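You operate a simulated robot arm through the tools that you are given. There is no shell and no other tool.

You are at the controls of a simulated two-armed robot. One attempt, no reset.

JOB
Lay the rack's green tube in slide A's free pocket, send the slide in and grip that tube.
Fine: use the screen keys: pin down, slide in, lift down, grip.

Only the result counts: the job must be done as asked and must still hold three seconds after the hand-in. Knocking over, shifting, dropping, spilling or breaking anything else fails it.

ROBOT AND FRAMES
Two 7-joint arms with two-finger parallel grippers on one trunk that stands fixed in place. Base frame: the origin is at the foot of the trunk, x ahead of it, y to its left, z up. Readings come in mm, degrees, newtons and seconds.
The left shoulder is at [71, 156, 1355], the right one opposite. Payload 3.91 kg a hand.
Tool frame (each hand has its own): the origin (TCP) lies between the finger pads and is the grasp point; the fingertips stand 30 mm ahead of it; z points along the fingers, y is the line along which they close. Largest opening 110 mm; finger width 20, thickness 10; the body of the gripper, 48 by 112 mm, starts 55 mm behind the TCP.
Orientation is that of the tool frame in the base frame, as a unit quaternion [x, y, z, w]. With the fingers straight down and closing along the base's y, the tool's x points along the base's -x, its y along +y and its z along -z.

CONTROLS
- The arms move only by the tool step_arm. It takes "left_rows", "right_rows" or both (then of equal length, played together; a hand with none holds still); each is a list of rows, each an object of numbers (a shift or turn left out is 0, a gripper value left out holds the last): "dx", "dy", "dz": the shift along the base's x, y, z in units of 150 mm (1.0 is 150 mm); "rx", "ry", "rz": the turn, a rotation vector about the base's x, y, z in units of 45 degrees (1.0 is 45 degrees); "grip": the opening, from 0 (shut) to 1 (fully open). In form: [{"dx": .., "dy": .., "dz": .., "rx": .., "ry": .., "rz": .., "grip": ..}, ...]. A call has 1 to 20 rows; each row is the pose to reach, as a shift and turn from the pose commanded when the call began. A call with a number of a shift or a turn outside -1 to 1 is refused whole. A row lasts 0.2 s, in which the tool goes at most 50 mm and 8.6 degrees; a call with a longer step from one row to the next is refused whole, and so is a gripper value outside its range. A pose out of reach is approached as far as the arm can. The call stops where the force on the tool passes 40 N (or 10 N more than at its start, if that is more) or the arm is blocked; 0.2 s more then pass. Each finger travels about 108 mm/s and halts on what it meets, pressing with about 30 N; the grip force reading is that of the motor and also rises with nothing between the fingers. The clock runs only during rows and for 0.2 s after the last one: add rows that repeat a pose to give the fingers time. It gives the time, the measured TCP pose, the force on the tool (base axes), the opening and the grip force at its end, in the units of the frame above (readings bear some noise), with the torque about the TCP (base axes, N m) and any sound that the robot's microphone picked up, and new pictures: "show" is both (left out), scene, wrist or none (wrist: the cameras of the hands that moved).
- Cameras (640 x 400 px; columns grow to the right, rows downward): "scene" is now at [123.3, 43.7, 1573]; the picture's right is [0.50, -0.87, 0.00], its down [-0.56, -0.32, -0.76] and it looks along [0.66, 0.38, -0.65] (base axes); focal length 323 px, centre (320, 200). "left" rides on the left gripper at [72, -17, -103] in its tool frame; the picture's right is [0.23, 0.97, 0.00], its down [-0.76, 0.18, -0.62] and it looks along [-0.61, 0.14, 0.78] (tool axes); focal length 222 px, centre (320, 200). "right" rides on the right gripper at [72, 17, -103] in its tool frame; the picture's right is [-0.23, 0.97, 0.00], its down [-0.76, -0.18, -0.62] and it looks along [-0.61, -0.14, 0.78] (tool axes); focal length 222 px, centre (320, 200). There is no depth. A picture from a camera that has moved, and an enlarged one, comes with that camera's place and axes in the base frame and with its lens.
- lift_body(by): slides the trunk up (or, below 0, down) by that many mm; the arms and the scene camera ride with it, the base frame stays. It gives what a move gives, with no picture.
- turn_head(pan, tilt): turns the head with the scene camera to pan (to the left, within 86 degrees either way) and tilt (down, from -29 to 69), counted from straight ahead of the robot. It gives what a move gives, and a new picture of the scene camera.
- enlarge(camera, box): a new picture of the part [left, top, right, bottom] of that camera's present view, enlarged. No time passes.
- close_job(): hands the job in; it is judged then, once.

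Places have to be worked out from the pictures, the camera data and where the tool is seen. Open the grippers and draw the arms clear of the work before you hand the job in, unless the task says otherwise.

The tools are called after "Emit:" as name(argument=value, ...) on one line, values as JSON. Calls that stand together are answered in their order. step_arm: Moves the arms, as the interface text tells. Its arguments: {"type":"object","properties":{"left_rows":{"type":"array"},"right_rows":{"type":"array"},"show":{"type":"string","enum":["both","scene","wrist","none"]}},"required":[]} The other tools are called the same way: lift_body (by) slides the trunk up or down; turn_head (pan, tilt) turns the head that bears the scene camera; enlarge (camera, box) takes an enlarged picture of a part of a camera's view; close_job () hands the job in.

At the start:

```text
time_s: 0.0
left_tool_pos: [448.8, 591.4, 1295.5]
left_tool_rot: [0.0, 1.0, 0.0, 0.001]
left_force: [0.2, -0.1, -0.7]
left_ft_torque: [0.01, -0.04, 0.01]
left_grip_width: 109.9
left_finger_force: 0.1
right_tool_pos: [738.9, 35.3, 1318.0]
right_tool_rot: [0.001, 1.0, 0.0, 0.0]
right_force: [-0.5, 0.5, 0.6]
right_ft_torque: [0.0, 0.01, 0.04]
right_grip_width: 110.0
right_finger_force: 0.0
trunk travel left (down, up): [-800.0, 140.0]
head pan, tilt: [30.0, 40.3]
```

scene: 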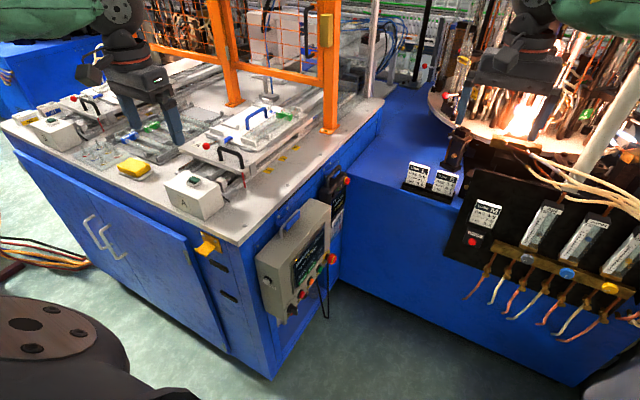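
right: 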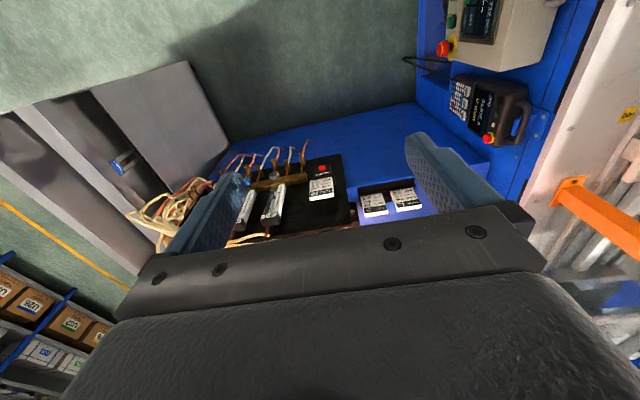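
left: 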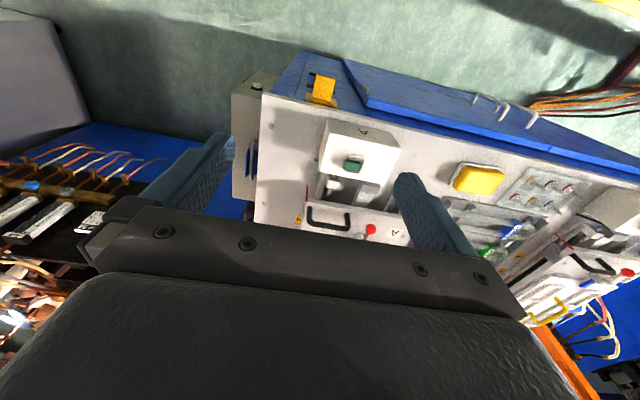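

The scene shows a work table with slide A, a rack with tubes, and a control panel with a screen. I'll enlarge several parts to understand them.

Emit:
enlarge(camera="scene", box=[40, 60, 360, 260])

Emit:
enlarge(camera="scene", box=[240, 180, 360, 330])

Emit:
enlarge(camera="left", box=[280, 80, 640, 305])

```text
2.00 times, centred on (200, 160) of scene
camera zoom: at [123.3, 43.7, 1573.0], right [0.5, -0.87, 0.0], down [-0.56, -0.32, -0.76], along [0.66, 0.38, -0.65], focal length 647 px, centre (560, 280)
```

zoom: 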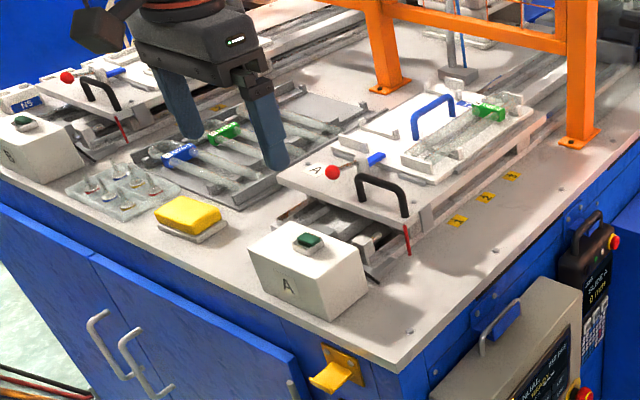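

```text
2.67 times, centred on (300, 255) of scene
camera zoom: at [123.3, 43.7, 1573.0], right [0.5, -0.87, 0.0], down [-0.56, -0.32, -0.76], along [0.66, 0.38, -0.65], focal length 862 px, centre (373, 53)
```

zoom: 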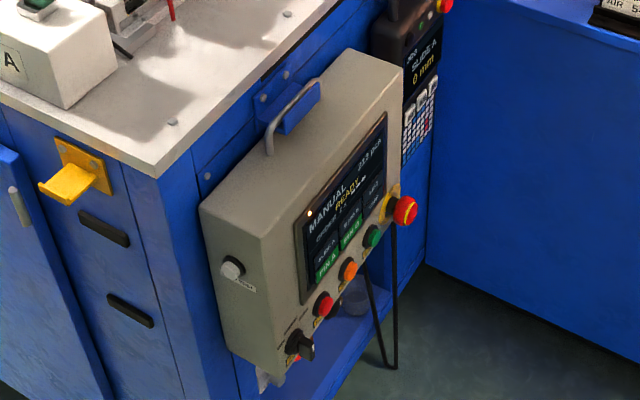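

```text
1.78 times, centred on (460, 192) of left
camera zoom: at [376.2, 575.6, 1397.2], right [-0.23, 0.97, 0.0], down [0.76, 0.18, 0.62], along [0.61, 0.14, -0.78], focal length 395 px, centre (71, 213)
```

zoom: 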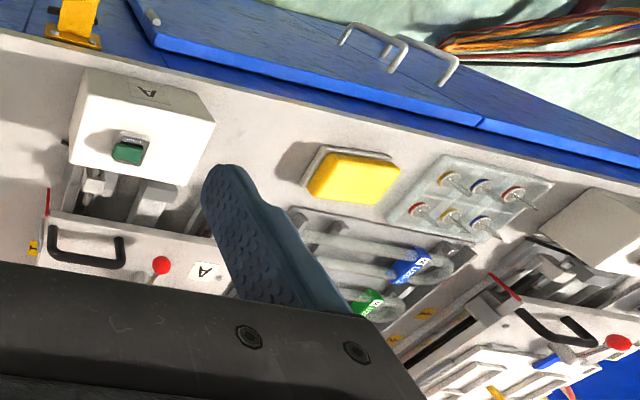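

The left arm hides part of the bench. I'll turn the head to see the bench better.

Emit:
turn_head(pan=45, tilt=40)

```text
time_s: 0.8
left_tool_pos: [448.8, 590.7, 1294.9]
left_tool_rot: [0.0, 1.0, 0.0, 0.0]
left_force: [-1.3, -0.2, -0.3]
left_ft_torque: [-0.02, -0.01, -0.04]
left_grip_width: 110.3
left_finger_force: 0.0
right_tool_pos: [738.2, 34.7, 1319.9]
right_tool_rot: [-0.001, 1.0, 0.0, 0.0]
right_force: [0.5, -0.4, 0.9]
right_ft_torque: [0.01, -0.02, 0.0]
right_grip_width: 110.0
right_finger_force: 0.1
trunk travel left (down, up): [-800.0, 140.0]
head pan, tilt: [45.0, 40.0]
camera scene: at [110.0, 61.3, 1573.4], right [0.71, -0.71, 0.0], down [-0.46, -0.45, -0.77], along [0.54, 0.54, -0.64], focal length 323 px, centre (320, 200)
```

scene: 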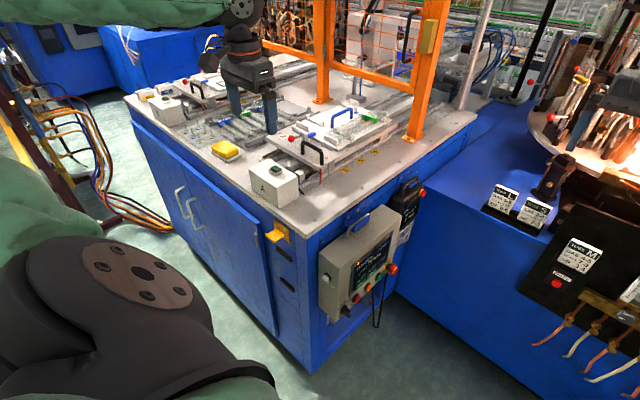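

Emit:
enlarge(camera="scene", box=[120, 60, 280, 160])

Emit:
enlarge(camera="scene", box=[240, 90, 400, 190])

Emit:
enlarge(camera="scene", box=[300, 180, 440, 320])

Emit:
enlarge(camera="scene", box=[340, 230, 400, 310])

Emit:
enlarge(camera="scene", box=[480, 170, 640, 300])

```text
4.00 times, centred on (200, 110) of scene
camera zoom: at [110.0, 61.3, 1573.4], right [0.71, -0.71, 0.0], down [-0.46, -0.45, -0.77], along [0.54, 0.54, -0.64], focal length 1294 px, centre (800, 560)
```

zoom: 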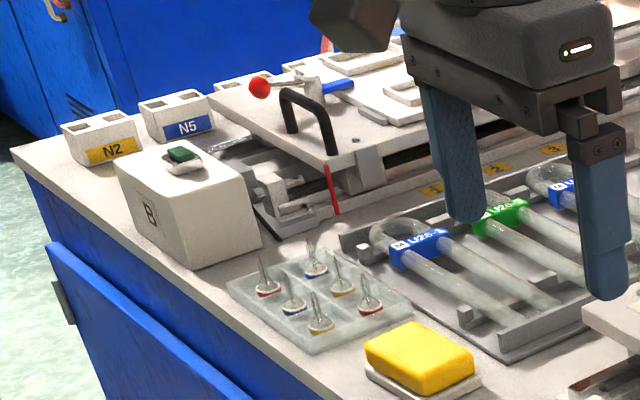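

```text
4.00 times, centred on (320, 140) of scene
camera zoom: at [110.0, 61.3, 1573.4], right [0.71, -0.71, 0.0], down [-0.46, -0.45, -0.77], along [0.54, 0.54, -0.64], focal length 1294 px, centre (320, 440)
```

zoom: 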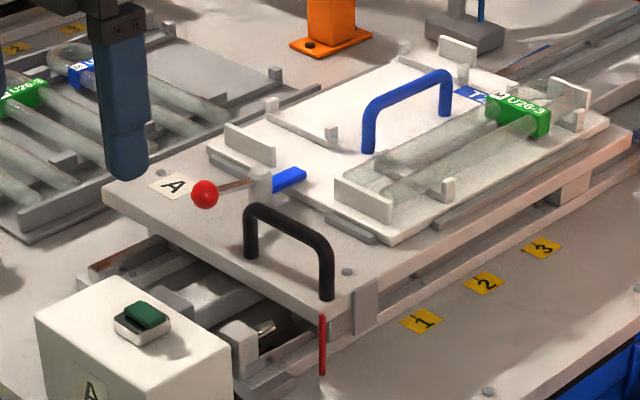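

```text
2.86 times, centred on (370, 250) of scene
camera zoom: at [110.0, 61.3, 1573.4], right [0.71, -0.71, 0.0], down [-0.46, -0.45, -0.77], along [0.54, 0.54, -0.64], focal length 924 px, centre (177, 57)
```

zoom: 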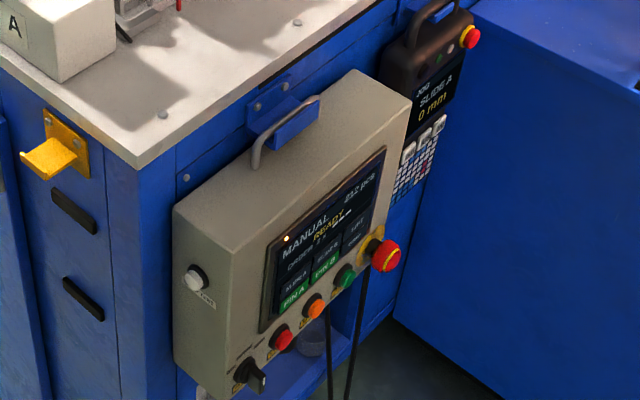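

```text
5.00 times, centred on (370, 270) of scene
camera zoom: at [110.0, 61.3, 1573.4], right [0.71, -0.71, 0.0], down [-0.46, -0.45, -0.77], along [0.54, 0.54, -0.64], focal length 1617 px, centre (70, -150)
```

zoom: 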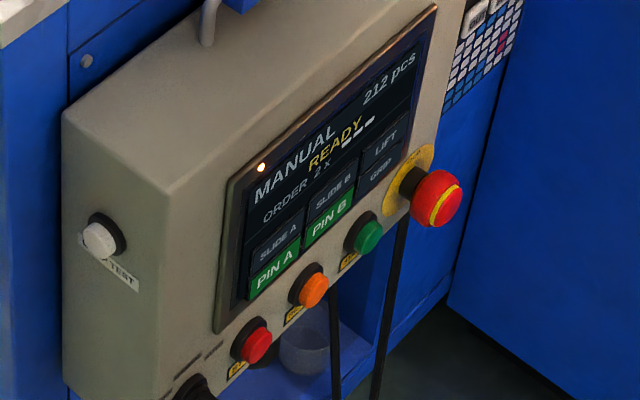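

```text
3.08 times, centred on (560, 235) of scene
camera zoom: at [110.0, 61.3, 1573.4], right [0.71, -0.71, 0.0], down [-0.46, -0.45, -0.77], along [0.54, 0.54, -0.64], focal length 995 px, centre (-418, 92)
```

zoom: 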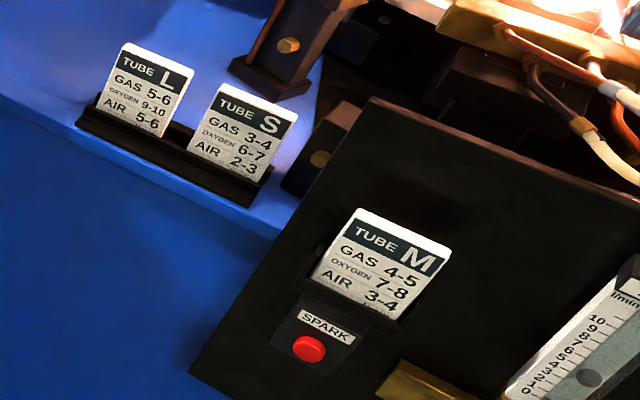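

The bench lies to the left of the robot, its front edge at about x=450 and its right face (with the panel) at y≈470; the rack is at about (700, 1040) and slide A at about (850, 750). I move the left hand high over the bench to look with the wrist camera.

Emit:
step_arm(left_rows=[{"dx": 0.2, "dy": 0.2}, {"dx": 0.4, "dy": 0.4}, {"dx": 0.6, "dy": 0.6}, {"dx": 0.8, "dy": 0.8}, {"dx": 1.0, "dy": 1.0}], show="both")

```text
time_s: 2.0
left_tool_pos: [599.2, 741.4, 1290.1]
left_tool_rot: [0.0, 1.0, -0.001, -0.001]
left_force: [-0.3, 0.2, 0.4]
left_ft_torque: [-0.04, 0.0, 0.02]
left_grip_width: 109.8
left_finger_force: 0.0
right_tool_pos: [740.7, 39.4, 1316.9]
right_tool_rot: [0.0, 1.0, -0.001, -0.002]
right_force: [0.7, 0.0, -1.0]
right_ft_torque: [-0.05, 0.05, -0.03]
right_grip_width: 109.9
right_finger_force: 0.3
trunk travel left (down, up): [-800.0, 140.0]
head pan, tilt: [45.0, 40.0]
camera scene: at [113.0, 64.4, 1573.1], right [0.71, -0.71, 0.0], down [-0.46, -0.46, -0.76], along [0.54, 0.54, -0.65], focal length 323 px, centre (320, 200)
camera left: at [526.4, 726.3, 1393.2], right [-0.23, 0.97, 0.0], down [0.76, 0.18, 0.62], along [0.6, 0.14, -0.78], focal length 222 px, centre (320, 200)
```

scene: 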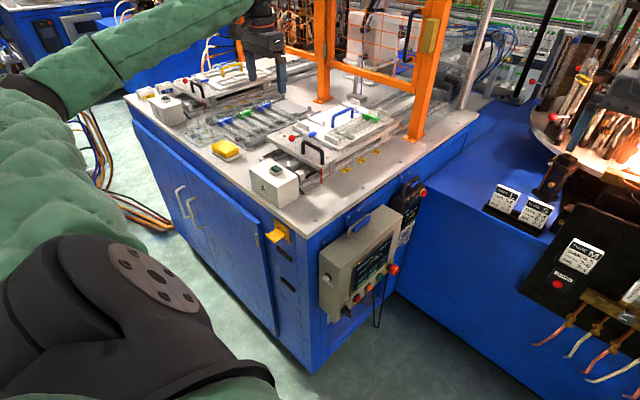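
left: 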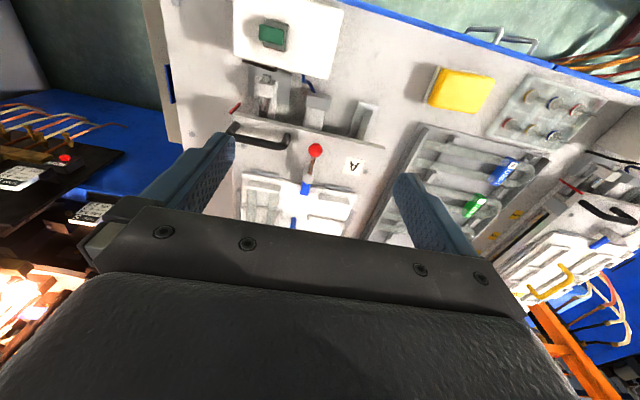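

The left hand reached (599, 741) without clipping. I enlarge the views for the rack, the pallet and the blocks.

Emit:
enlarge(camera="scene", box=[190, 80, 350, 180])

Emit:
enlarge(camera="left", box=[380, 60, 620, 260])

Emit:
enlarge(camera="scene", box=[280, 80, 440, 180])

```text
4.00 times, centred on (270, 130) of scene
camera zoom: at [113.0, 64.4, 1573.1], right [0.71, -0.71, 0.0], down [-0.46, -0.46, -0.76], along [0.54, 0.54, -0.65], focal length 1294 px, centre (520, 480)
```

zoom: 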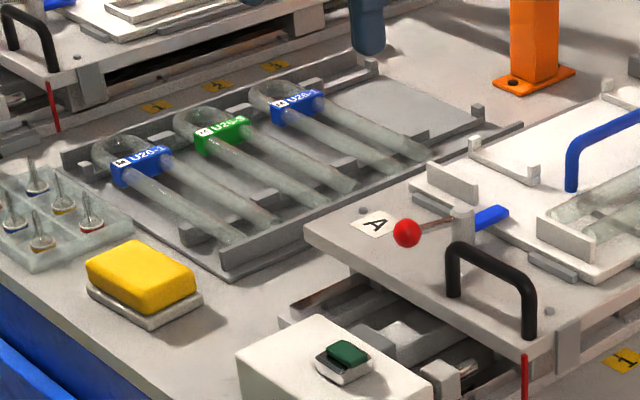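

```text
2.00 times, centred on (500, 160) of left
camera zoom: at [526.4, 726.3, 1393.2], right [-0.23, 0.97, 0.0], down [0.76, 0.18, 0.62], along [0.6, 0.14, -0.78], focal length 444 px, centre (-40, 280)
```

zoom: 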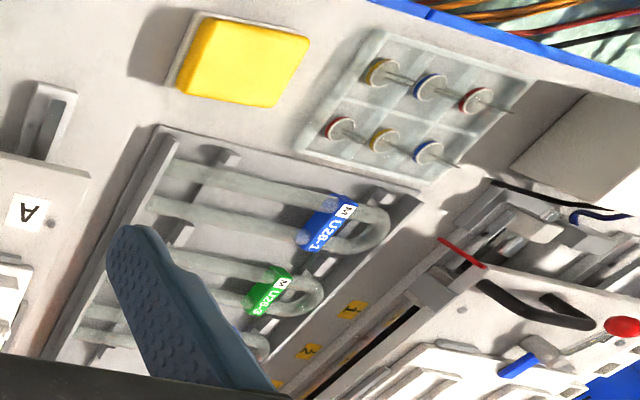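

```text
4.00 times, centred on (360, 130) of scene
camera zoom: at [113.0, 64.4, 1573.1], right [0.71, -0.71, 0.0], down [-0.46, -0.46, -0.76], along [0.54, 0.54, -0.65], focal length 1294 px, centre (160, 480)
```

zoom: 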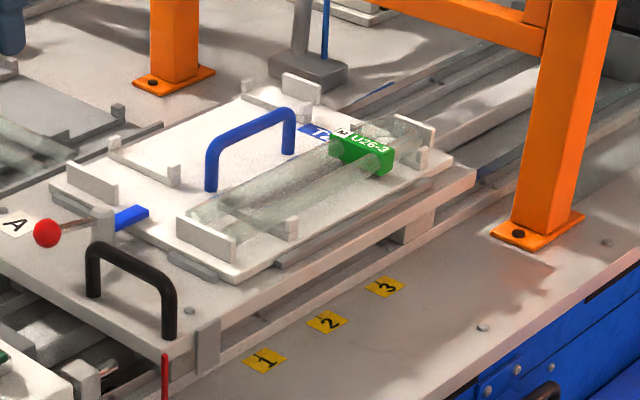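

The rack's green tube lies along y at x≈750, with its block at y≈1110 and its leg ends at y≈950. I check the reach by moving toward it while staying high.

Emit:
step_arm(left_rows=[{"dx": 0.1, "dy": 0.25}, {"dx": 0.2, "dy": 0.5}, {"dx": 0.25, "dy": 0.75}, {"dx": 0.3, "dy": 1.0}, {"dx": 0.3, "dy": 1.0}], show="both")

```text
time_s: 3.2
left_tool_pos: [643.4, 892.8, 1293.0]
left_tool_rot: [0.0, 1.0, -0.001, -0.001]
left_force: [-0.4, -1.3, 0.4]
left_ft_torque: [0.0, 0.0, 0.03]
left_grip_width: 110.0
left_finger_force: 0.2
right_tool_pos: [739.0, 35.6, 1318.5]
right_tool_rot: [0.0, 1.0, 0.0, 0.0]
right_force: [0.2, -0.2, 1.0]
right_ft_torque: [0.0, 0.0, 0.0]
right_grip_width: 109.8
right_finger_force: 0.0
trunk travel left (down, up): [-800.0, 140.0]
head pan, tilt: [45.0, 40.0]
camera scene: at [110.2, 61.5, 1573.4], right [0.71, -0.71, 0.0], down [-0.46, -0.45, -0.77], along [0.54, 0.54, -0.64], focal length 323 px, centre (320, 200)
camera left: at [570.8, 876.9, 1397.0], right [-0.23, 0.97, 0.0], down [0.76, 0.18, 0.62], along [0.61, 0.14, -0.78], focal length 222 px, centre (320, 200)
```

scene: 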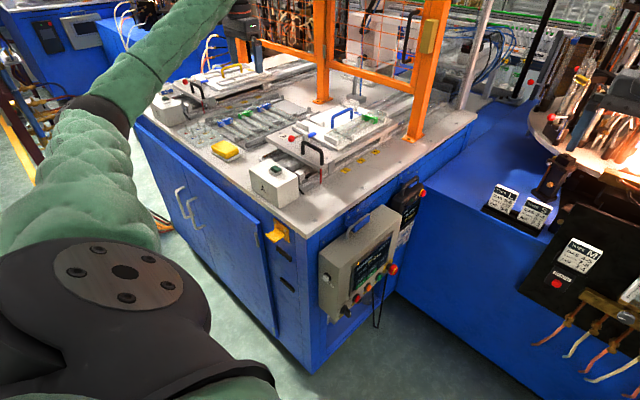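
left: 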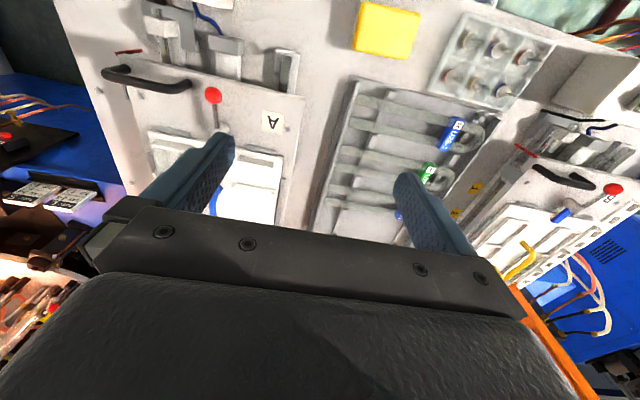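

Still reaching fine. I go further to (720, 1040) to test the reach over the tube.

Emit:
step_arm(left_rows=[{"dx": 0.12, "dy": 0.25}, {"dx": 0.25, "dy": 0.5}, {"dx": 0.4, "dy": 0.75}, {"dx": 0.55, "dy": 1.0}, {"dx": 0.55, "dy": 1.0}], show="both")

```text
time_s: 4.4
left_tool_pos: [729.3, 1039.1, 1297.1]
left_tool_rot: [0.004, 1.0, 0.001, 0.002]
left_force: [0.5, -0.1, 0.9]
left_ft_torque: [0.06, 0.04, -0.02]
left_grip_width: 110.1
left_finger_force: 0.1
right_tool_pos: [735.2, 31.6, 1321.6]
right_tool_rot: [0.003, 1.0, 0.0, 0.002]
right_force: [-0.6, 0.0, 0.0]
right_ft_torque: [0.04, -0.05, -0.01]
right_grip_width: 110.0
right_finger_force: 0.1
trunk travel left (down, up): [-800.0, 140.0]
head pan, tilt: [45.0, 40.0]
camera scene: at [106.7, 60.2, 1573.8], right [0.71, -0.71, 0.0], down [-0.45, -0.45, -0.77], along [0.54, 0.54, -0.64], focal length 323 px, centre (320, 200)
camera left: at [655.4, 1023.1, 1399.6], right [-0.22, 0.98, 0.0], down [0.76, 0.17, 0.63], along [0.61, 0.14, -0.78], focal length 222 px, centre (320, 200)
```

scene: 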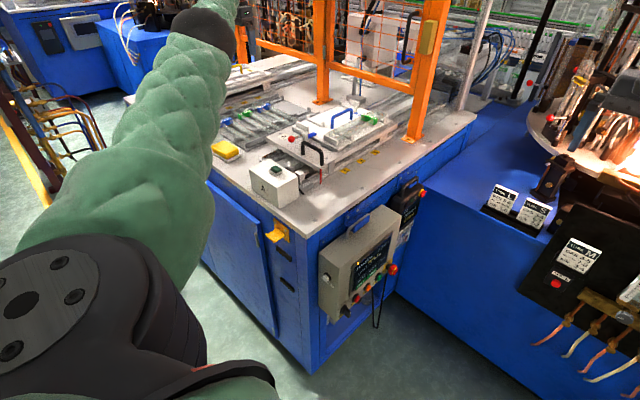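
left: 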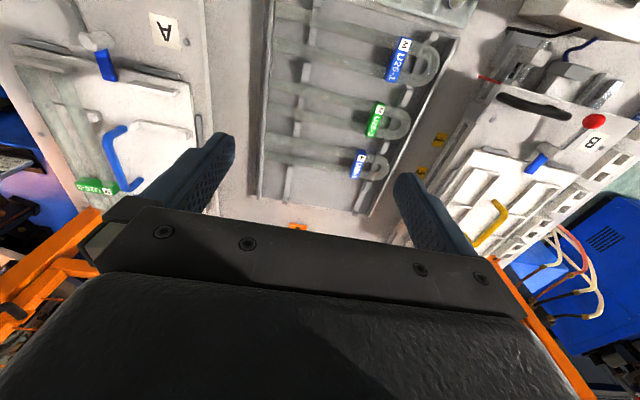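

The reach is fine at this point. I enlarge the wrist camera's view of the rack and the pallet.

Emit:
enlarge(camera="left", box=[240, 0, 480, 230])

Emit:
enlarge(camera="left", box=[0, 0, 240, 220])

Emit:
enlarge(camera="left", box=[460, 20, 640, 260])

```text
1.74 times, centred on (360, 115) of left
camera zoom: at [655.4, 1023.1, 1399.6], right [-0.22, 0.98, 0.0], down [0.76, 0.17, 0.63], along [0.61, 0.14, -0.78], focal length 386 px, centre (250, 348)
```

zoom: 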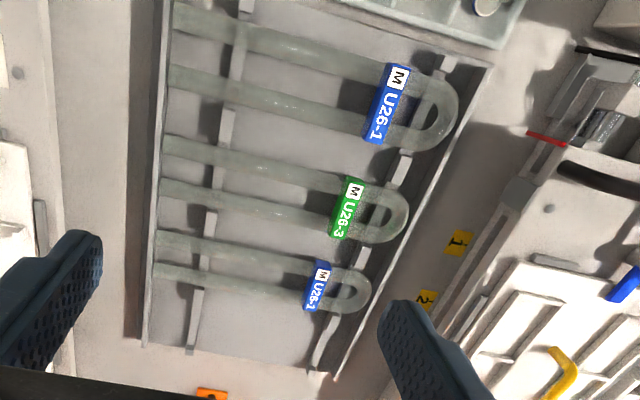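

```text
1.82 times, centred on (120, 110) of left
camera zoom: at [655.4, 1023.1, 1399.6], right [-0.22, 0.98, 0.0], down [0.76, 0.17, 0.63], along [0.61, 0.14, -0.78], focal length 404 px, centre (684, 364)
```

zoom: 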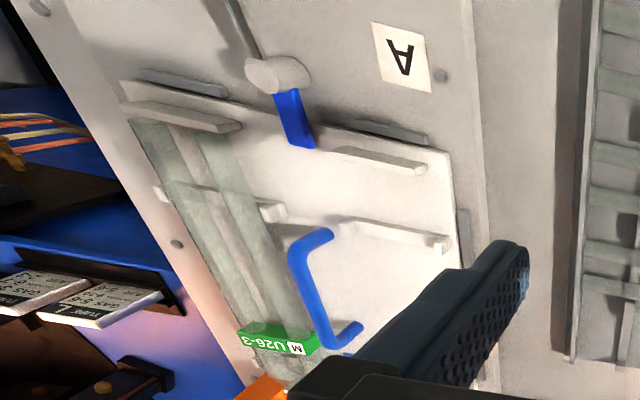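

```text
1.67 times, centred on (550, 140) of left
camera zoom: at [655.4, 1023.1, 1399.6], right [-0.22, 0.98, 0.0], down [0.76, 0.17, 0.63], along [0.61, 0.14, -0.78], focal length 370 px, centre (-63, 300)
```

zoom: 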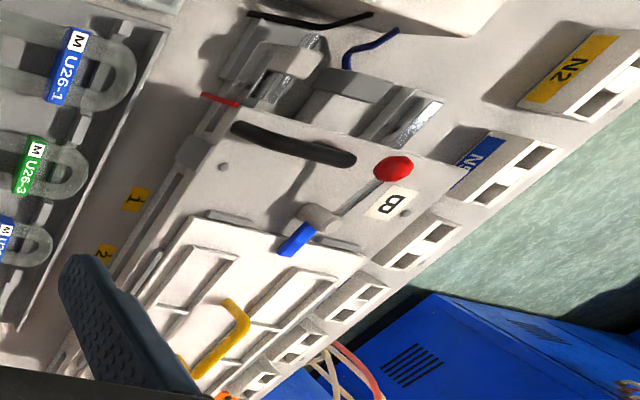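

Stereo between wrist views puts the green block at about (767, 1150, 1002), tube from y≈960 to 1215, legs about 41 mm apart. Now I look at slide A's pallet from above before grasping.

Emit:
step_arm(left_rows=[{"dx": 0.05, "dy": -0.25}, {"dx": 0.1, "dy": -0.5}, {"dx": 0.15, "dy": -0.75}, {"dx": 0.2, "dy": -1.0}, {"dx": 0.2, "dy": -1.0}], show="none")

Emit:
step_arm(left_rows=[{"dx": 0.1, "dy": -0.25}, {"dx": 0.2, "dy": -0.5}, {"dx": 0.2, "dy": -0.5}, {"dx": 0.2, "dy": -0.5}], show="both")

```text
time_s: 5.6
left_tool_pos: [753.5, 891.7, 1292.6]
left_tool_rot: [0.0, 1.0, -0.001, 0.0]
left_force: [0.0, 0.4, -0.3]
left_ft_torque: [-0.04, 0.01, 0.03]
left_grip_width: 110.0
left_finger_force: 0.1
right_tool_pos: [736.8, 36.1, 1319.6]
right_tool_rot: [0.0, 1.0, 0.0, 0.0]
right_force: [-0.4, 0.5, 0.5]
right_ft_torque: [0.0, 0.02, 0.0]
right_grip_width: 109.9
right_finger_force: 0.0
trunk travel left (down, up): [-800.0, 140.0]
head pan, tilt: [45.0, 40.0]
```

```text
time_s: 6.6
left_tool_pos: [788.7, 818.9, 1292.4]
left_tool_rot: [-0.001, 1.0, -0.001, -0.001]
left_force: [0.8, -0.5, -0.9]
left_ft_torque: [0.01, 0.01, -0.01]
left_grip_width: 110.0
left_finger_force: 0.1
right_tool_pos: [739.5, 35.0, 1318.8]
right_tool_rot: [0.0, 1.0, 0.0, -0.001]
right_force: [0.3, 0.0, -0.8]
right_ft_torque: [0.0, -0.02, -0.01]
right_grip_width: 110.1
right_finger_force: 0.1
trunk travel left (down, up): [-800.0, 140.0]
head pan, tilt: [45.0, 40.0]
camera scene: at [110.7, 61.0, 1573.4], right [0.71, -0.71, 0.0], down [-0.46, -0.45, -0.77], along [0.54, 0.54, -0.64], focal length 323 px, centre (320, 200)
camera left: at [715.4, 803.3, 1396.0], right [-0.23, 0.97, 0.0], down [0.76, 0.18, 0.62], along [0.61, 0.14, -0.78], focal length 222 px, centre (320, 200)
```

scene: 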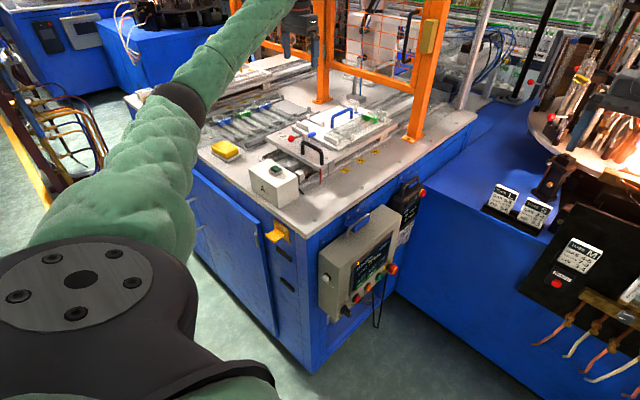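
left: 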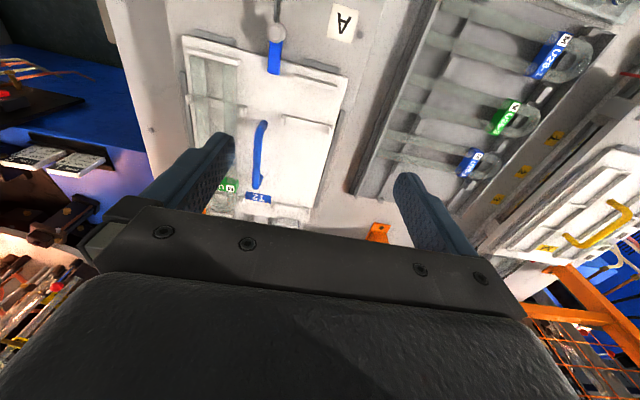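

Emit:
enlarge(camera="left", box=[170, 0, 380, 240])

Emit:
enlarge(camera="left", box=[180, 20, 340, 120])

Emit:
enlarge(camera="left", box=[230, 120, 390, 240])

Emit:
enlarge(camera="scene", box=[280, 90, 410, 170])

```text
1.67 times, centred on (275, 120) of left
camera zoom: at [715.4, 803.3, 1396.0], right [-0.23, 0.97, 0.0], down [0.76, 0.18, 0.62], along [0.61, 0.14, -0.78], focal length 370 px, centre (395, 333)
```

zoom: 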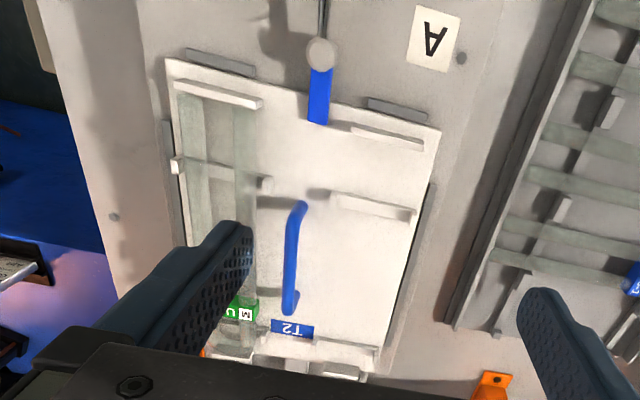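

```text
4.00 times, centred on (260, 70) of left
camera zoom: at [715.4, 803.3, 1396.0], right [-0.23, 0.97, 0.0], down [0.76, 0.18, 0.62], along [0.61, 0.14, -0.78], focal length 888 px, centre (560, 720)
```

zoom: 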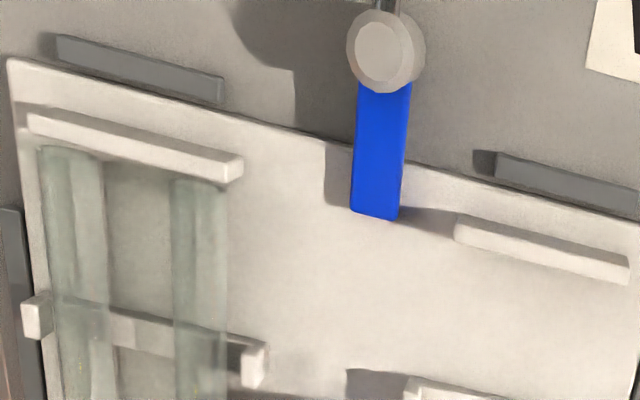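

```text
3.33 times, centred on (310, 180) of left
camera zoom: at [715.4, 803.3, 1396.0], right [-0.23, 0.97, 0.0], down [0.76, 0.18, 0.62], along [0.61, 0.14, -0.78], focal length 740 px, centre (353, 267)
```

zoom: 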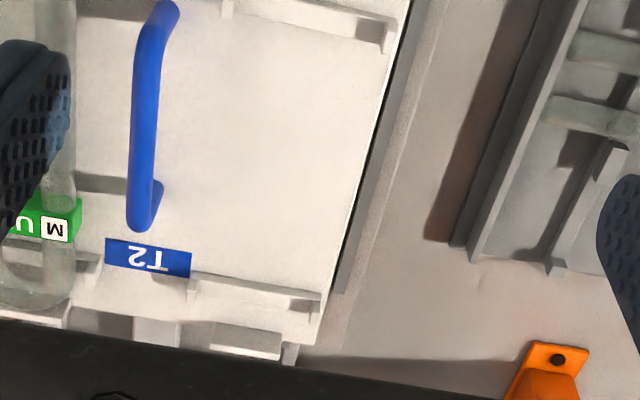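

```text
4.92 times, centred on (345, 130) of scene
camera zoom: at [110.7, 61.0, 1573.4], right [0.71, -0.71, 0.0], down [-0.46, -0.45, -0.77], along [0.54, 0.54, -0.64], focal length 1592 px, centre (197, 545)
```

zoom: 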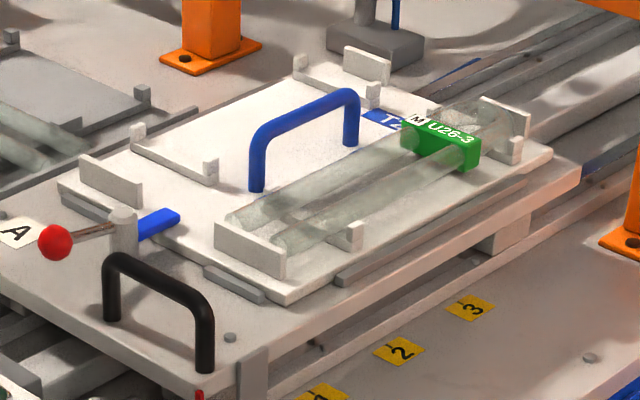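

The pallet's free pocket is clear: near wall x≈778, far wall x≈1040, crossbars with posts at x≈835 and 1004, centre y≈811, pallet top about z 1045. Now I rotate the left hand by +90° about z while moving toward the rack tube, keeping high.

Emit:
step_arm(left_rows=[{"dy": 0.15, "rz": 0.17}, {"dy": 0.3, "rz": 0.34}, {"dy": 0.5, "rz": 0.51}, {"dy": 0.7, "rz": 0.68}, {"dy": 0.85, "rz": 0.85}, {"dy": 1.0, "rz": 1.0}], show="none")

Emit:
step_arm(left_rows=[{"dy": 0.0, "rz": 0.17}, {"dy": 0.0, "rz": 0.34}, {"dy": 0.0, "rz": 0.51}, {"dy": 0, "rz": 0.68}, {"dy": 0, "rz": 0.85}, {"dy": 0, "rz": 1.0}, {"dy": 0, "rz": 1.0}], show="both")

```text
time_s: 8.0
left_tool_pos: [787.5, 966.1, 1294.7]
left_tool_rot: [-0.383, 0.924, 0.002, -0.001]
left_force: [0.3, 0.4, 0.2]
left_ft_torque: [0.02, 0.02, -0.02]
left_grip_width: 110.0
left_finger_force: 0.1
right_tool_pos: [737.7, 35.5, 1318.1]
right_tool_rot: [0.0, 1.0, 0.0, 0.0]
right_force: [-0.6, 0.9, -0.3]
right_ft_torque: [0.02, -0.01, 0.02]
right_grip_width: 110.1
right_finger_force: 0.0
trunk travel left (down, up): [-800.0, 140.0]
head pan, tilt: [45.0, 40.0]
```

```text
time_s: 9.6
left_tool_pos: [788.3, 965.8, 1294.1]
left_tool_rot: [0.708, -0.706, 0.0, 0.0]
left_force: [-0.4, -0.5, -0.1]
left_ft_torque: [-0.03, 0.01, -0.01]
left_grip_width: 110.1
left_finger_force: 0.0
right_tool_pos: [740.3, 35.3, 1319.6]
right_tool_rot: [0.0, 1.0, 0.0, 0.0]
right_force: [-0.6, 0.0, -0.2]
right_ft_torque: [-0.02, 0.04, 0.0]
right_grip_width: 109.8
right_finger_force: 0.1
trunk travel left (down, up): [-800.0, 140.0]
head pan, tilt: [45.0, 40.0]
camera scene: at [110.3, 61.5, 1573.4], right [0.71, -0.71, 0.0], down [-0.46, -0.45, -0.77], along [0.54, 0.54, -0.64], focal length 323 px, centre (320, 200)
camera left: at [804.1, 894.6, 1396.7], right [-0.97, -0.23, 0.0], down [-0.18, 0.76, 0.62], along [-0.14, 0.61, -0.78], focal length 222 px, centre (320, 200)
```

scene: 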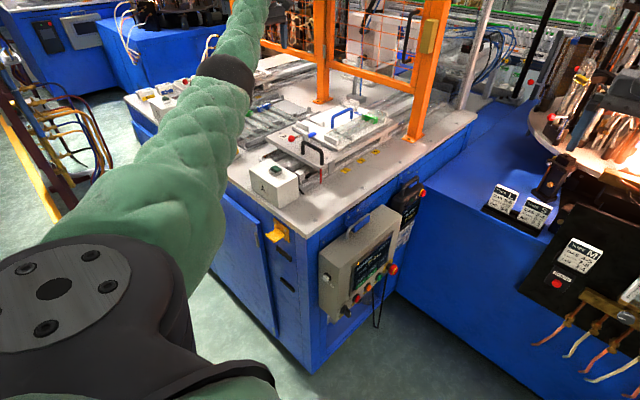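
left: 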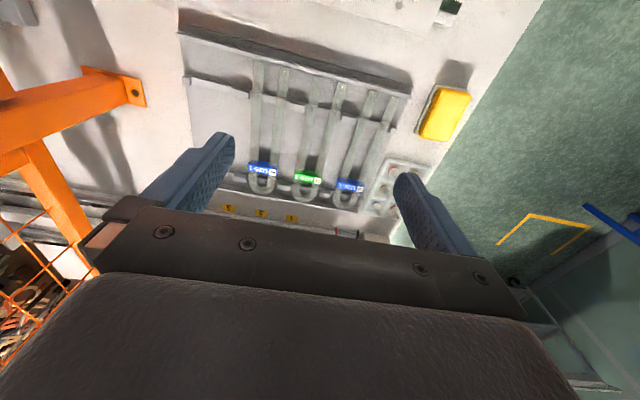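

Emit:
enlarge(camera="left", box=[220, 40, 420, 220])

```text
2.22 times, centred on (320, 130) of left
camera zoom: at [804.1, 894.6, 1396.7], right [-0.97, -0.23, 0.0], down [-0.18, 0.76, 0.62], along [-0.14, 0.61, -0.78], focal length 494 px, centre (320, 356)
```

zoom: 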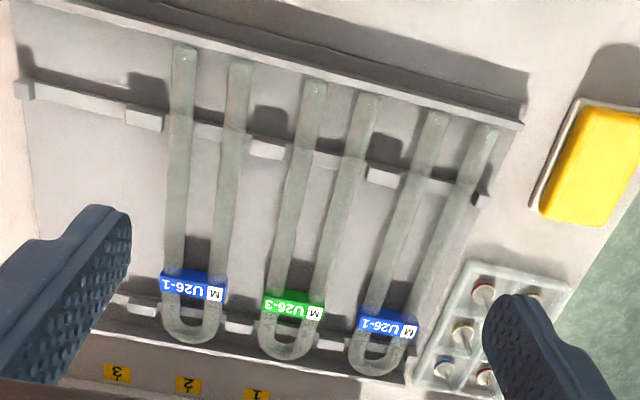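

The rack's three tubes are alike: green tube centre x≈773, leg ends y≈964, bend end y≈1220, rack bars at y≈1016 and 1185. I move over its middle (y≈1092) and come down to z≈1145 for a closer look, fingers at about 82 mm.

Emit:
step_arm(left_rows=[{"dx": -0.04, "dy": 0.3, "grip": 0.75}, {"dx": -0.087, "dy": 0.6}, {"dx": -0.087, "dy": 0.837}, {"dx": -0.087, "dy": 0.837, "dz": -0.3}, {"dx": -0.087, "dy": 0.837, "dz": -0.6}, {"dx": -0.087, "dy": 0.837, "dz": -0.85}, {"dx": -0.087, "dy": 0.837, "dz": -1.0}, {"dx": -0.087, "dy": 0.837, "dz": -1.0}], show="both")

```text
time_s: 11.4
left_tool_pos: [744.6, 1037.6, 1169.1]
left_tool_rot: [0.707, -0.707, 0.0, 0.0]
left_force: [0.7, 0.6, 0.0]
left_ft_torque: [-0.01, -0.05, 0.02]
left_grip_width: 82.4
left_finger_force: 0.0
left hand out of reach, approached as far as the arm can: row 1, 2, 3, 4, 5, 6, 7, 8
right_tool_pos: [737.9, 34.6, 1319.3]
right_tool_rot: [0.0, 1.0, 0.0, 0.0]
right_force: [0.4, 0.1, 0.0]
right_ft_torque: [-0.02, 0.01, 0.03]
right_grip_width: 109.8
right_finger_force: 0.0
trunk travel left (down, up): [-800.0, 140.0]
head pan, tilt: [45.0, 40.0]
camera scene: at [109.2, 60.2, 1573.6], right [0.71, -0.71, 0.0], down [-0.45, -0.45, -0.77], along [0.54, 0.54, -0.64], focal length 323 px, centre (320, 200)
camera left: at [761.0, 965.7, 1272.4], right [-0.97, -0.23, 0.0], down [-0.18, 0.76, 0.62], along [-0.14, 0.61, -0.78], focal length 222 px, centre (320, 200)
```

scene: 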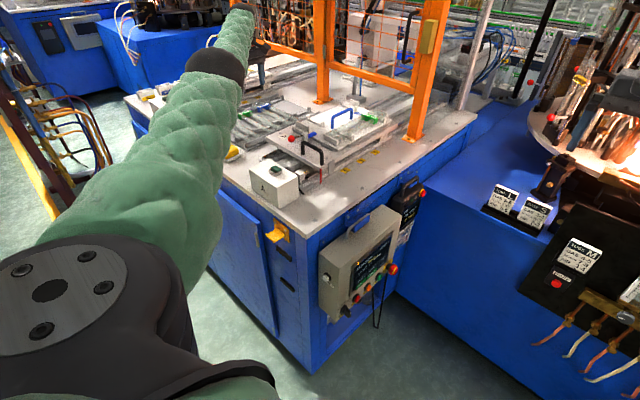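
left: 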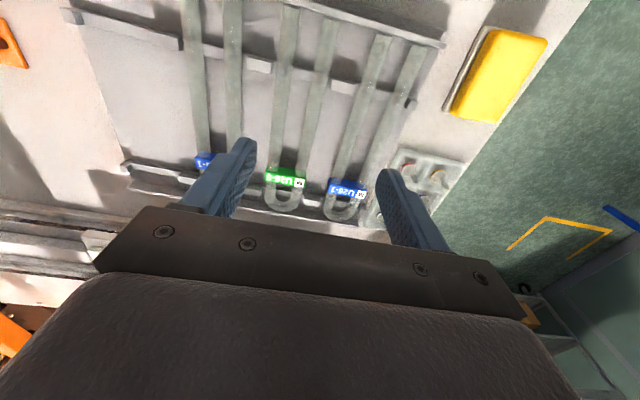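

The straight-down hand runs out of reach at y≈1038, so I lean the tool outward by 30° about x (fingers toward +y), which keeps the closing axis along x and gains reach.

Emit:
step_arm(left_rows=[{"rx": 0.17}, {"rx": 0.34}, {"rx": 0.51}, {"rx": 0.667}, {"rx": 0.667}, {"rx": 0.667}], show="both")

```text
time_s: 12.8
left_tool_pos: [742.7, 1038.6, 1165.6]
left_tool_rot: [0.684, -0.682, -0.183, -0.182]
left_force: [-0.2, -0.5, 0.1]
left_ft_torque: [-0.01, 0.01, -0.01]
left_grip_width: 82.8
left_finger_force: 0.1
right_tool_pos: [739.3, 36.1, 1319.8]
right_tool_rot: [0.001, 1.0, 0.0, 0.0]
right_force: [-0.1, -0.4, 0.1]
right_ft_torque: [0.0, 0.02, 0.02]
right_grip_width: 110.2
right_finger_force: 0.1
trunk travel left (down, up): [-800.0, 140.0]
head pan, tilt: [45.0, 40.0]
camera scene: at [110.1, 61.2, 1573.5], right [0.71, -0.71, 0.0], down [-0.45, -0.45, -0.77], along [0.54, 0.54, -0.64], focal length 323 px, centre (320, 200)
camera left: at [759.4, 925.9, 1219.9], right [-0.97, -0.2, -0.11], down [-0.18, 0.35, 0.92], along [-0.14, 0.92, -0.37], focal length 222 px, centre (320, 200)
```

scene: 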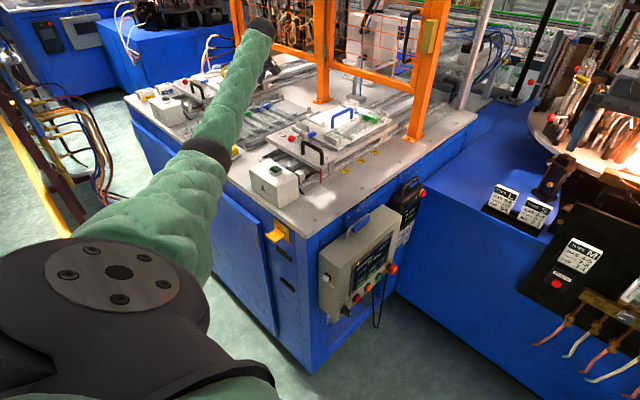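
left: 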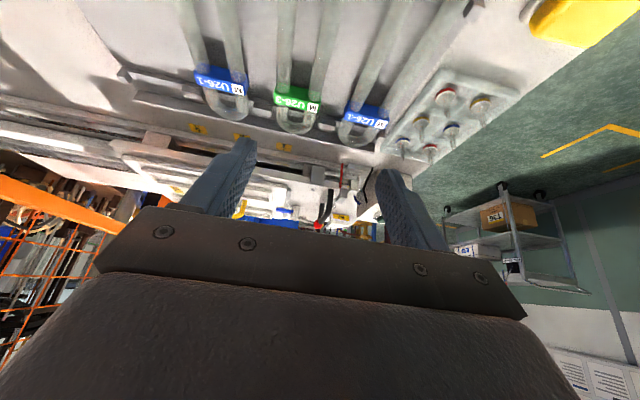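

The tilt worked in place; the commanded pose is now about (743, 1038, 1166). I move over the tube at (773, 1092) and down to z≈1090.

Emit:
step_arm(left_rows=[{"dx": 0.1, "dy": 0.18, "dz": -0.1}, {"dx": 0.2, "dy": 0.36, "dz": -0.25}, {"dx": 0.2, "dy": 0.36, "dz": -0.5}, {"dx": 0.2, "dy": 0.36, "dz": -0.5}], show="both")

```text
time_s: 13.8
left_tool_pos: [772.3, 1096.4, 1093.0]
left_tool_rot: [-0.682, 0.684, 0.182, 0.184]
left_force: [1.0, -0.6, -0.1]
left_ft_torque: [0.01, -0.02, 0.04]
left_grip_width: 82.6
left_finger_force: 0.1
right_tool_pos: [738.7, 35.7, 1317.9]
right_tool_rot: [0.0, 1.0, 0.0, 0.0]
right_force: [0.0, 1.4, -0.6]
right_ft_torque: [0.0, 0.0, 0.02]
right_grip_width: 109.8
right_finger_force: 0.0
trunk travel left (down, up): [-800.0, 140.0]
head pan, tilt: [45.0, 40.0]
camera scene: at [110.4, 61.4, 1573.4], right [0.71, -0.71, 0.0], down [-0.46, -0.45, -0.77], along [0.54, 0.54, -0.64], focal length 323 px, centre (320, 200)
camera left: at [789.3, 983.7, 1146.0], right [-0.97, -0.2, -0.11], down [-0.18, 0.35, 0.92], along [-0.14, 0.92, -0.37], focal length 222 px, centre (320, 200)
```

scene: 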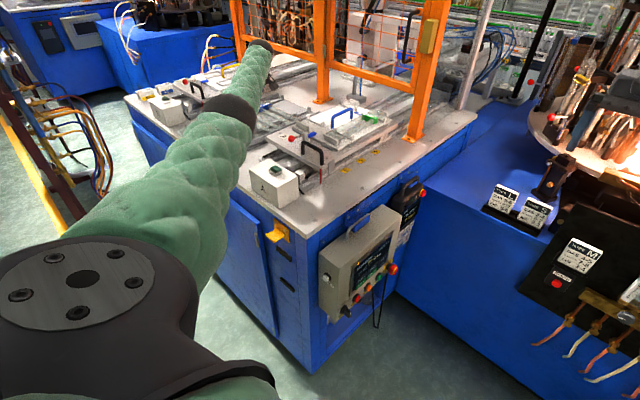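
left: 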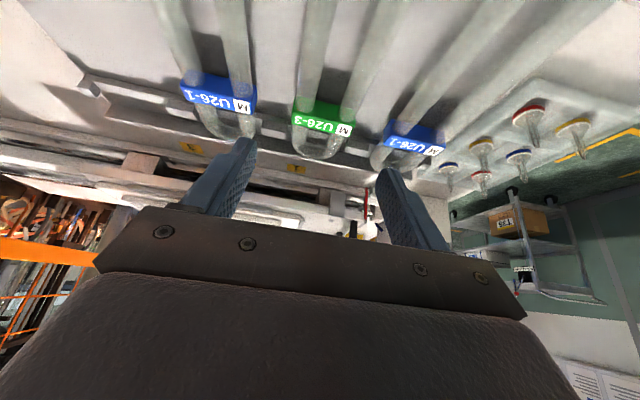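

Now the pose is reachable. I enlarge the wrist view to measure the tube's height and its centre line.

Emit:
enlarge(camera="left", box=[160, 0, 480, 200])

```text
2.00 times, centred on (320, 100) of left
camera zoom: at [789.3, 983.7, 1146.0], right [-0.97, -0.2, -0.11], down [-0.18, 0.35, 0.92], along [-0.14, 0.92, -0.37], focal length 444 px, centre (320, 400)
```

zoom: 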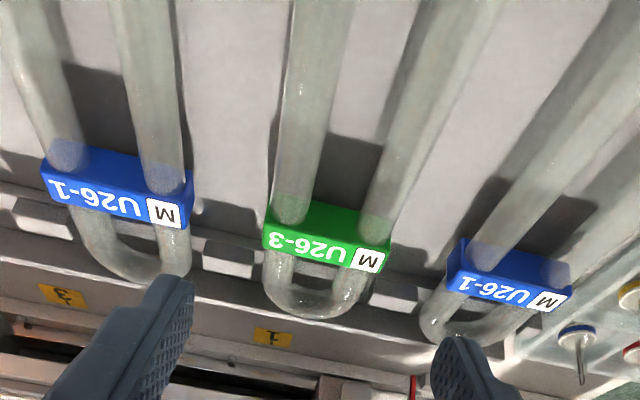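

Bench top comes out at z≈975.5, leg centres at z≈993 and x≈773.5; leg spans fit between the fingers. I descend to z≈1032 in steps and look again.

Emit:
step_arm(left_rows=[{"dz": -0.2}, {"dz": -0.4}, {"dz": -0.4}], show="wrist")

```text
time_s: 14.6
left_tool_pos: [770.2, 1094.3, 1034.0]
left_tool_rot: [0.684, -0.682, -0.183, -0.183]
left_force: [0.3, -0.7, 0.2]
left_ft_torque: [0.0, 0.0, 0.0]
left_grip_width: 82.5
left_finger_force: 0.1
right_tool_pos: [738.4, 36.1, 1319.3]
right_tool_rot: [0.0, 1.0, 0.0, 0.0]
right_force: [-0.9, 0.1, 0.9]
right_ft_torque: [-0.02, 0.02, 0.04]
right_grip_width: 110.1
right_finger_force: 0.0
trunk travel left (down, up): [-800.0, 140.0]
head pan, tilt: [45.0, 40.0]
camera left: at [787.2, 981.4, 1087.2], right [-0.97, -0.2, -0.11], down [-0.18, 0.35, 0.92], along [-0.14, 0.92, -0.37], focal length 222 px, centre (320, 200)
```

left: 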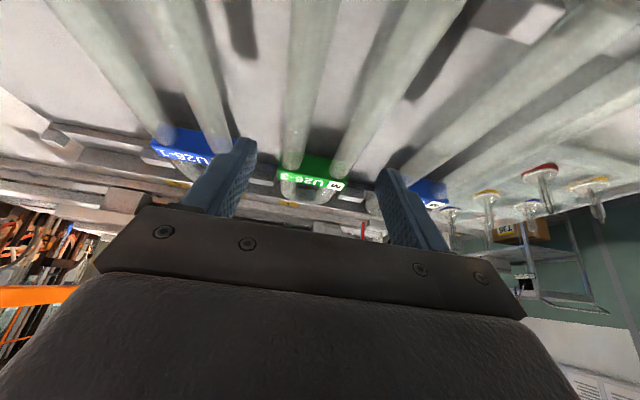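

Emit:
enlarge(camera="left", box=[180, 60, 460, 235])

```text
2.29 times, centred on (320, 148) of left
camera zoom: at [787.2, 981.4, 1087.2], right [-0.97, -0.2, -0.11], down [-0.18, 0.35, 0.92], along [-0.14, 0.92, -0.37], focal length 508 px, centre (320, 320)
```

zoom: 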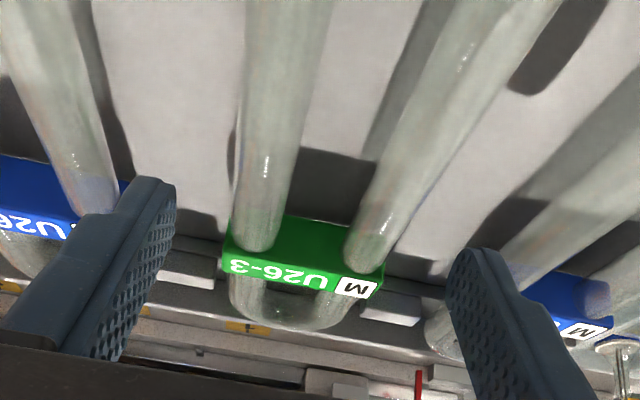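

The tube is centred between the fingers to within about 1 mm. I descend the last 18 mm to z≈1014 (fingertips just above the rack plate) and check force.

Emit:
step_arm(left_rows=[{"dz": -0.06}, {"dz": -0.12}, {"dz": -0.12}], show="wrist")

Emit:
enlarge(camera="left", box=[180, 60, 460, 235])

```text
time_s: 15.4
left_tool_pos: [769.5, 1092.2, 1016.6]
left_tool_rot: [-0.683, 0.684, 0.182, 0.183]
left_force: [-0.2, -0.4, 0.2]
left_ft_torque: [0.01, -0.01, 0.05]
left_grip_width: 82.3
left_finger_force: 0.0
left hand out of reach, approached as far as the arm can: row 1, 2, 3
right_tool_pos: [739.2, 34.7, 1318.7]
right_tool_rot: [0.0, 1.0, 0.0, 0.0]
right_force: [1.0, -0.4, 1.2]
right_ft_torque: [-0.01, 0.02, 0.0]
right_grip_width: 110.0
right_finger_force: 0.0
trunk travel left (down, up): [-800.0, 140.0]
head pan, tilt: [45.0, 40.0]
camera left: at [786.2, 977.8, 1068.8], right [-0.97, -0.2, -0.11], down [-0.18, 0.35, 0.92], along [-0.14, 0.92, -0.37], focal length 222 px, centre (320, 200)
```

left: 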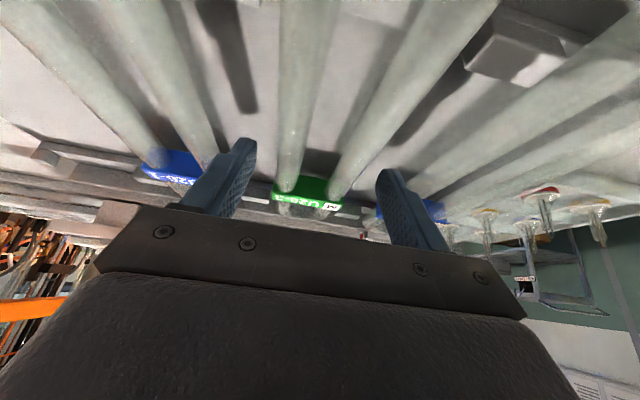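

```text
2.29 times, centred on (320, 148) of left
camera zoom: at [786.2, 977.8, 1068.8], right [-0.97, -0.2, -0.11], down [-0.18, 0.35, 0.92], along [-0.14, 0.92, -0.37], focal length 508 px, centre (320, 320)
```

zoom: 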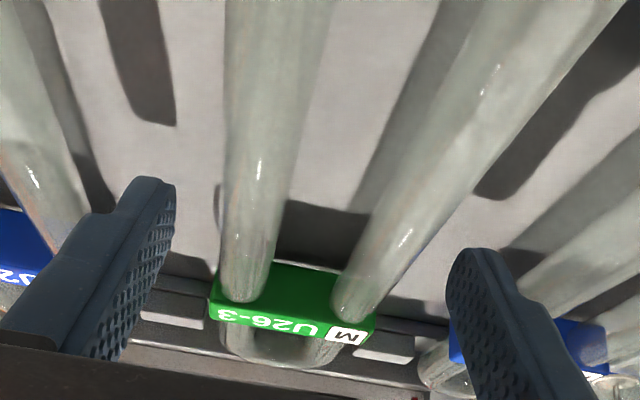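

The arm is just at its reach limit here with the TCP at about z 1016; I lower the trunk by 3 mm so the pads cover the legs' centre line better.

Emit:
lift_body(by=-3)

```text
time_s: 15.9
left_tool_pos: [769.0, 1090.9, 1013.5]
left_tool_rot: [0.683, -0.683, -0.183, -0.183]
left_force: [-0.6, -0.3, 0.3]
left_ft_torque: [-0.02, 0.0, -0.02]
left_grip_width: 82.5
left_finger_force: 0.1
right_tool_pos: [739.2, 34.8, 1315.3]
right_tool_rot: [-0.001, 1.0, 0.0, -0.001]
right_force: [0.1, 1.0, -0.5]
right_ft_torque: [-0.02, -0.02, -0.01]
right_grip_width: 110.1
right_finger_force: 0.0
trunk travel left (down, up): [-797.0, 143.0]
head pan, tilt: [45.0, 40.0]
```

No contact and the tube is centred. I close the gripper on the two legs.

Emit:
step_arm(left_rows=[{"grip": 0.45}, {"grip": 0.3}, {"grip": 0.0}, {"grip": 0.0}, {"grip": 0.0}], show="wrist")

Emit:
enlarge(camera="left", box=[180, 60, 460, 235])

```text
time_s: 17.1
left_tool_pos: [768.8, 1091.4, 1012.8]
left_tool_rot: [-0.683, 0.683, 0.183, 0.183]
left_force: [0.1, 1.0, 1.5]
left_ft_torque: [0.06, 0.0, 0.08]
left_grip_width: 56.6
left_finger_force: 29.6
right_tool_pos: [738.2, 35.1, 1316.0]
right_tool_rot: [0.0, 1.0, 0.0, 0.001]
right_force: [-0.8, 0.9, 0.3]
right_ft_torque: [-0.02, 0.03, 0.03]
right_grip_width: 109.8
right_finger_force: 0.0
trunk travel left (down, up): [-797.0, 143.0]
head pan, tilt: [45.0, 40.0]
camera left: at [785.9, 978.0, 1065.8], right [-0.97, -0.2, -0.11], down [-0.18, 0.35, 0.92], along [-0.14, 0.92, -0.37], focal length 222 px, centre (320, 200)
```

left: 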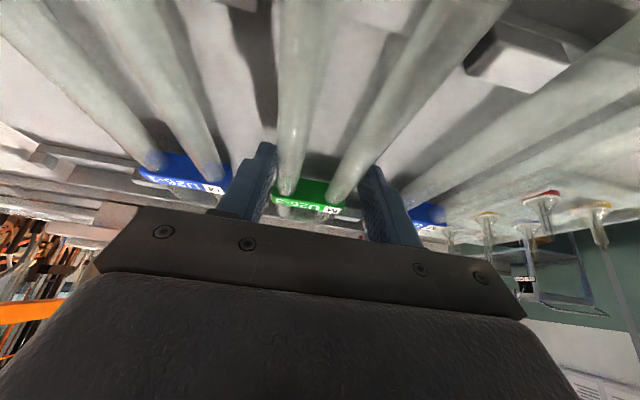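

```text
2.29 times, centred on (320, 148) of left
camera zoom: at [785.9, 978.0, 1065.8], right [-0.97, -0.2, -0.11], down [-0.18, 0.35, 0.92], along [-0.14, 0.92, -0.37], focal length 508 px, centre (320, 320)
```

zoom: 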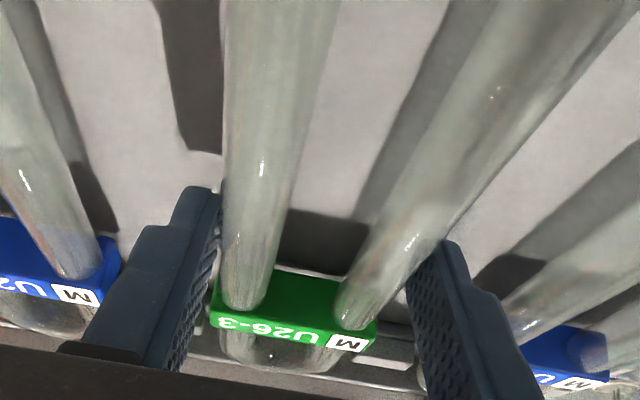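

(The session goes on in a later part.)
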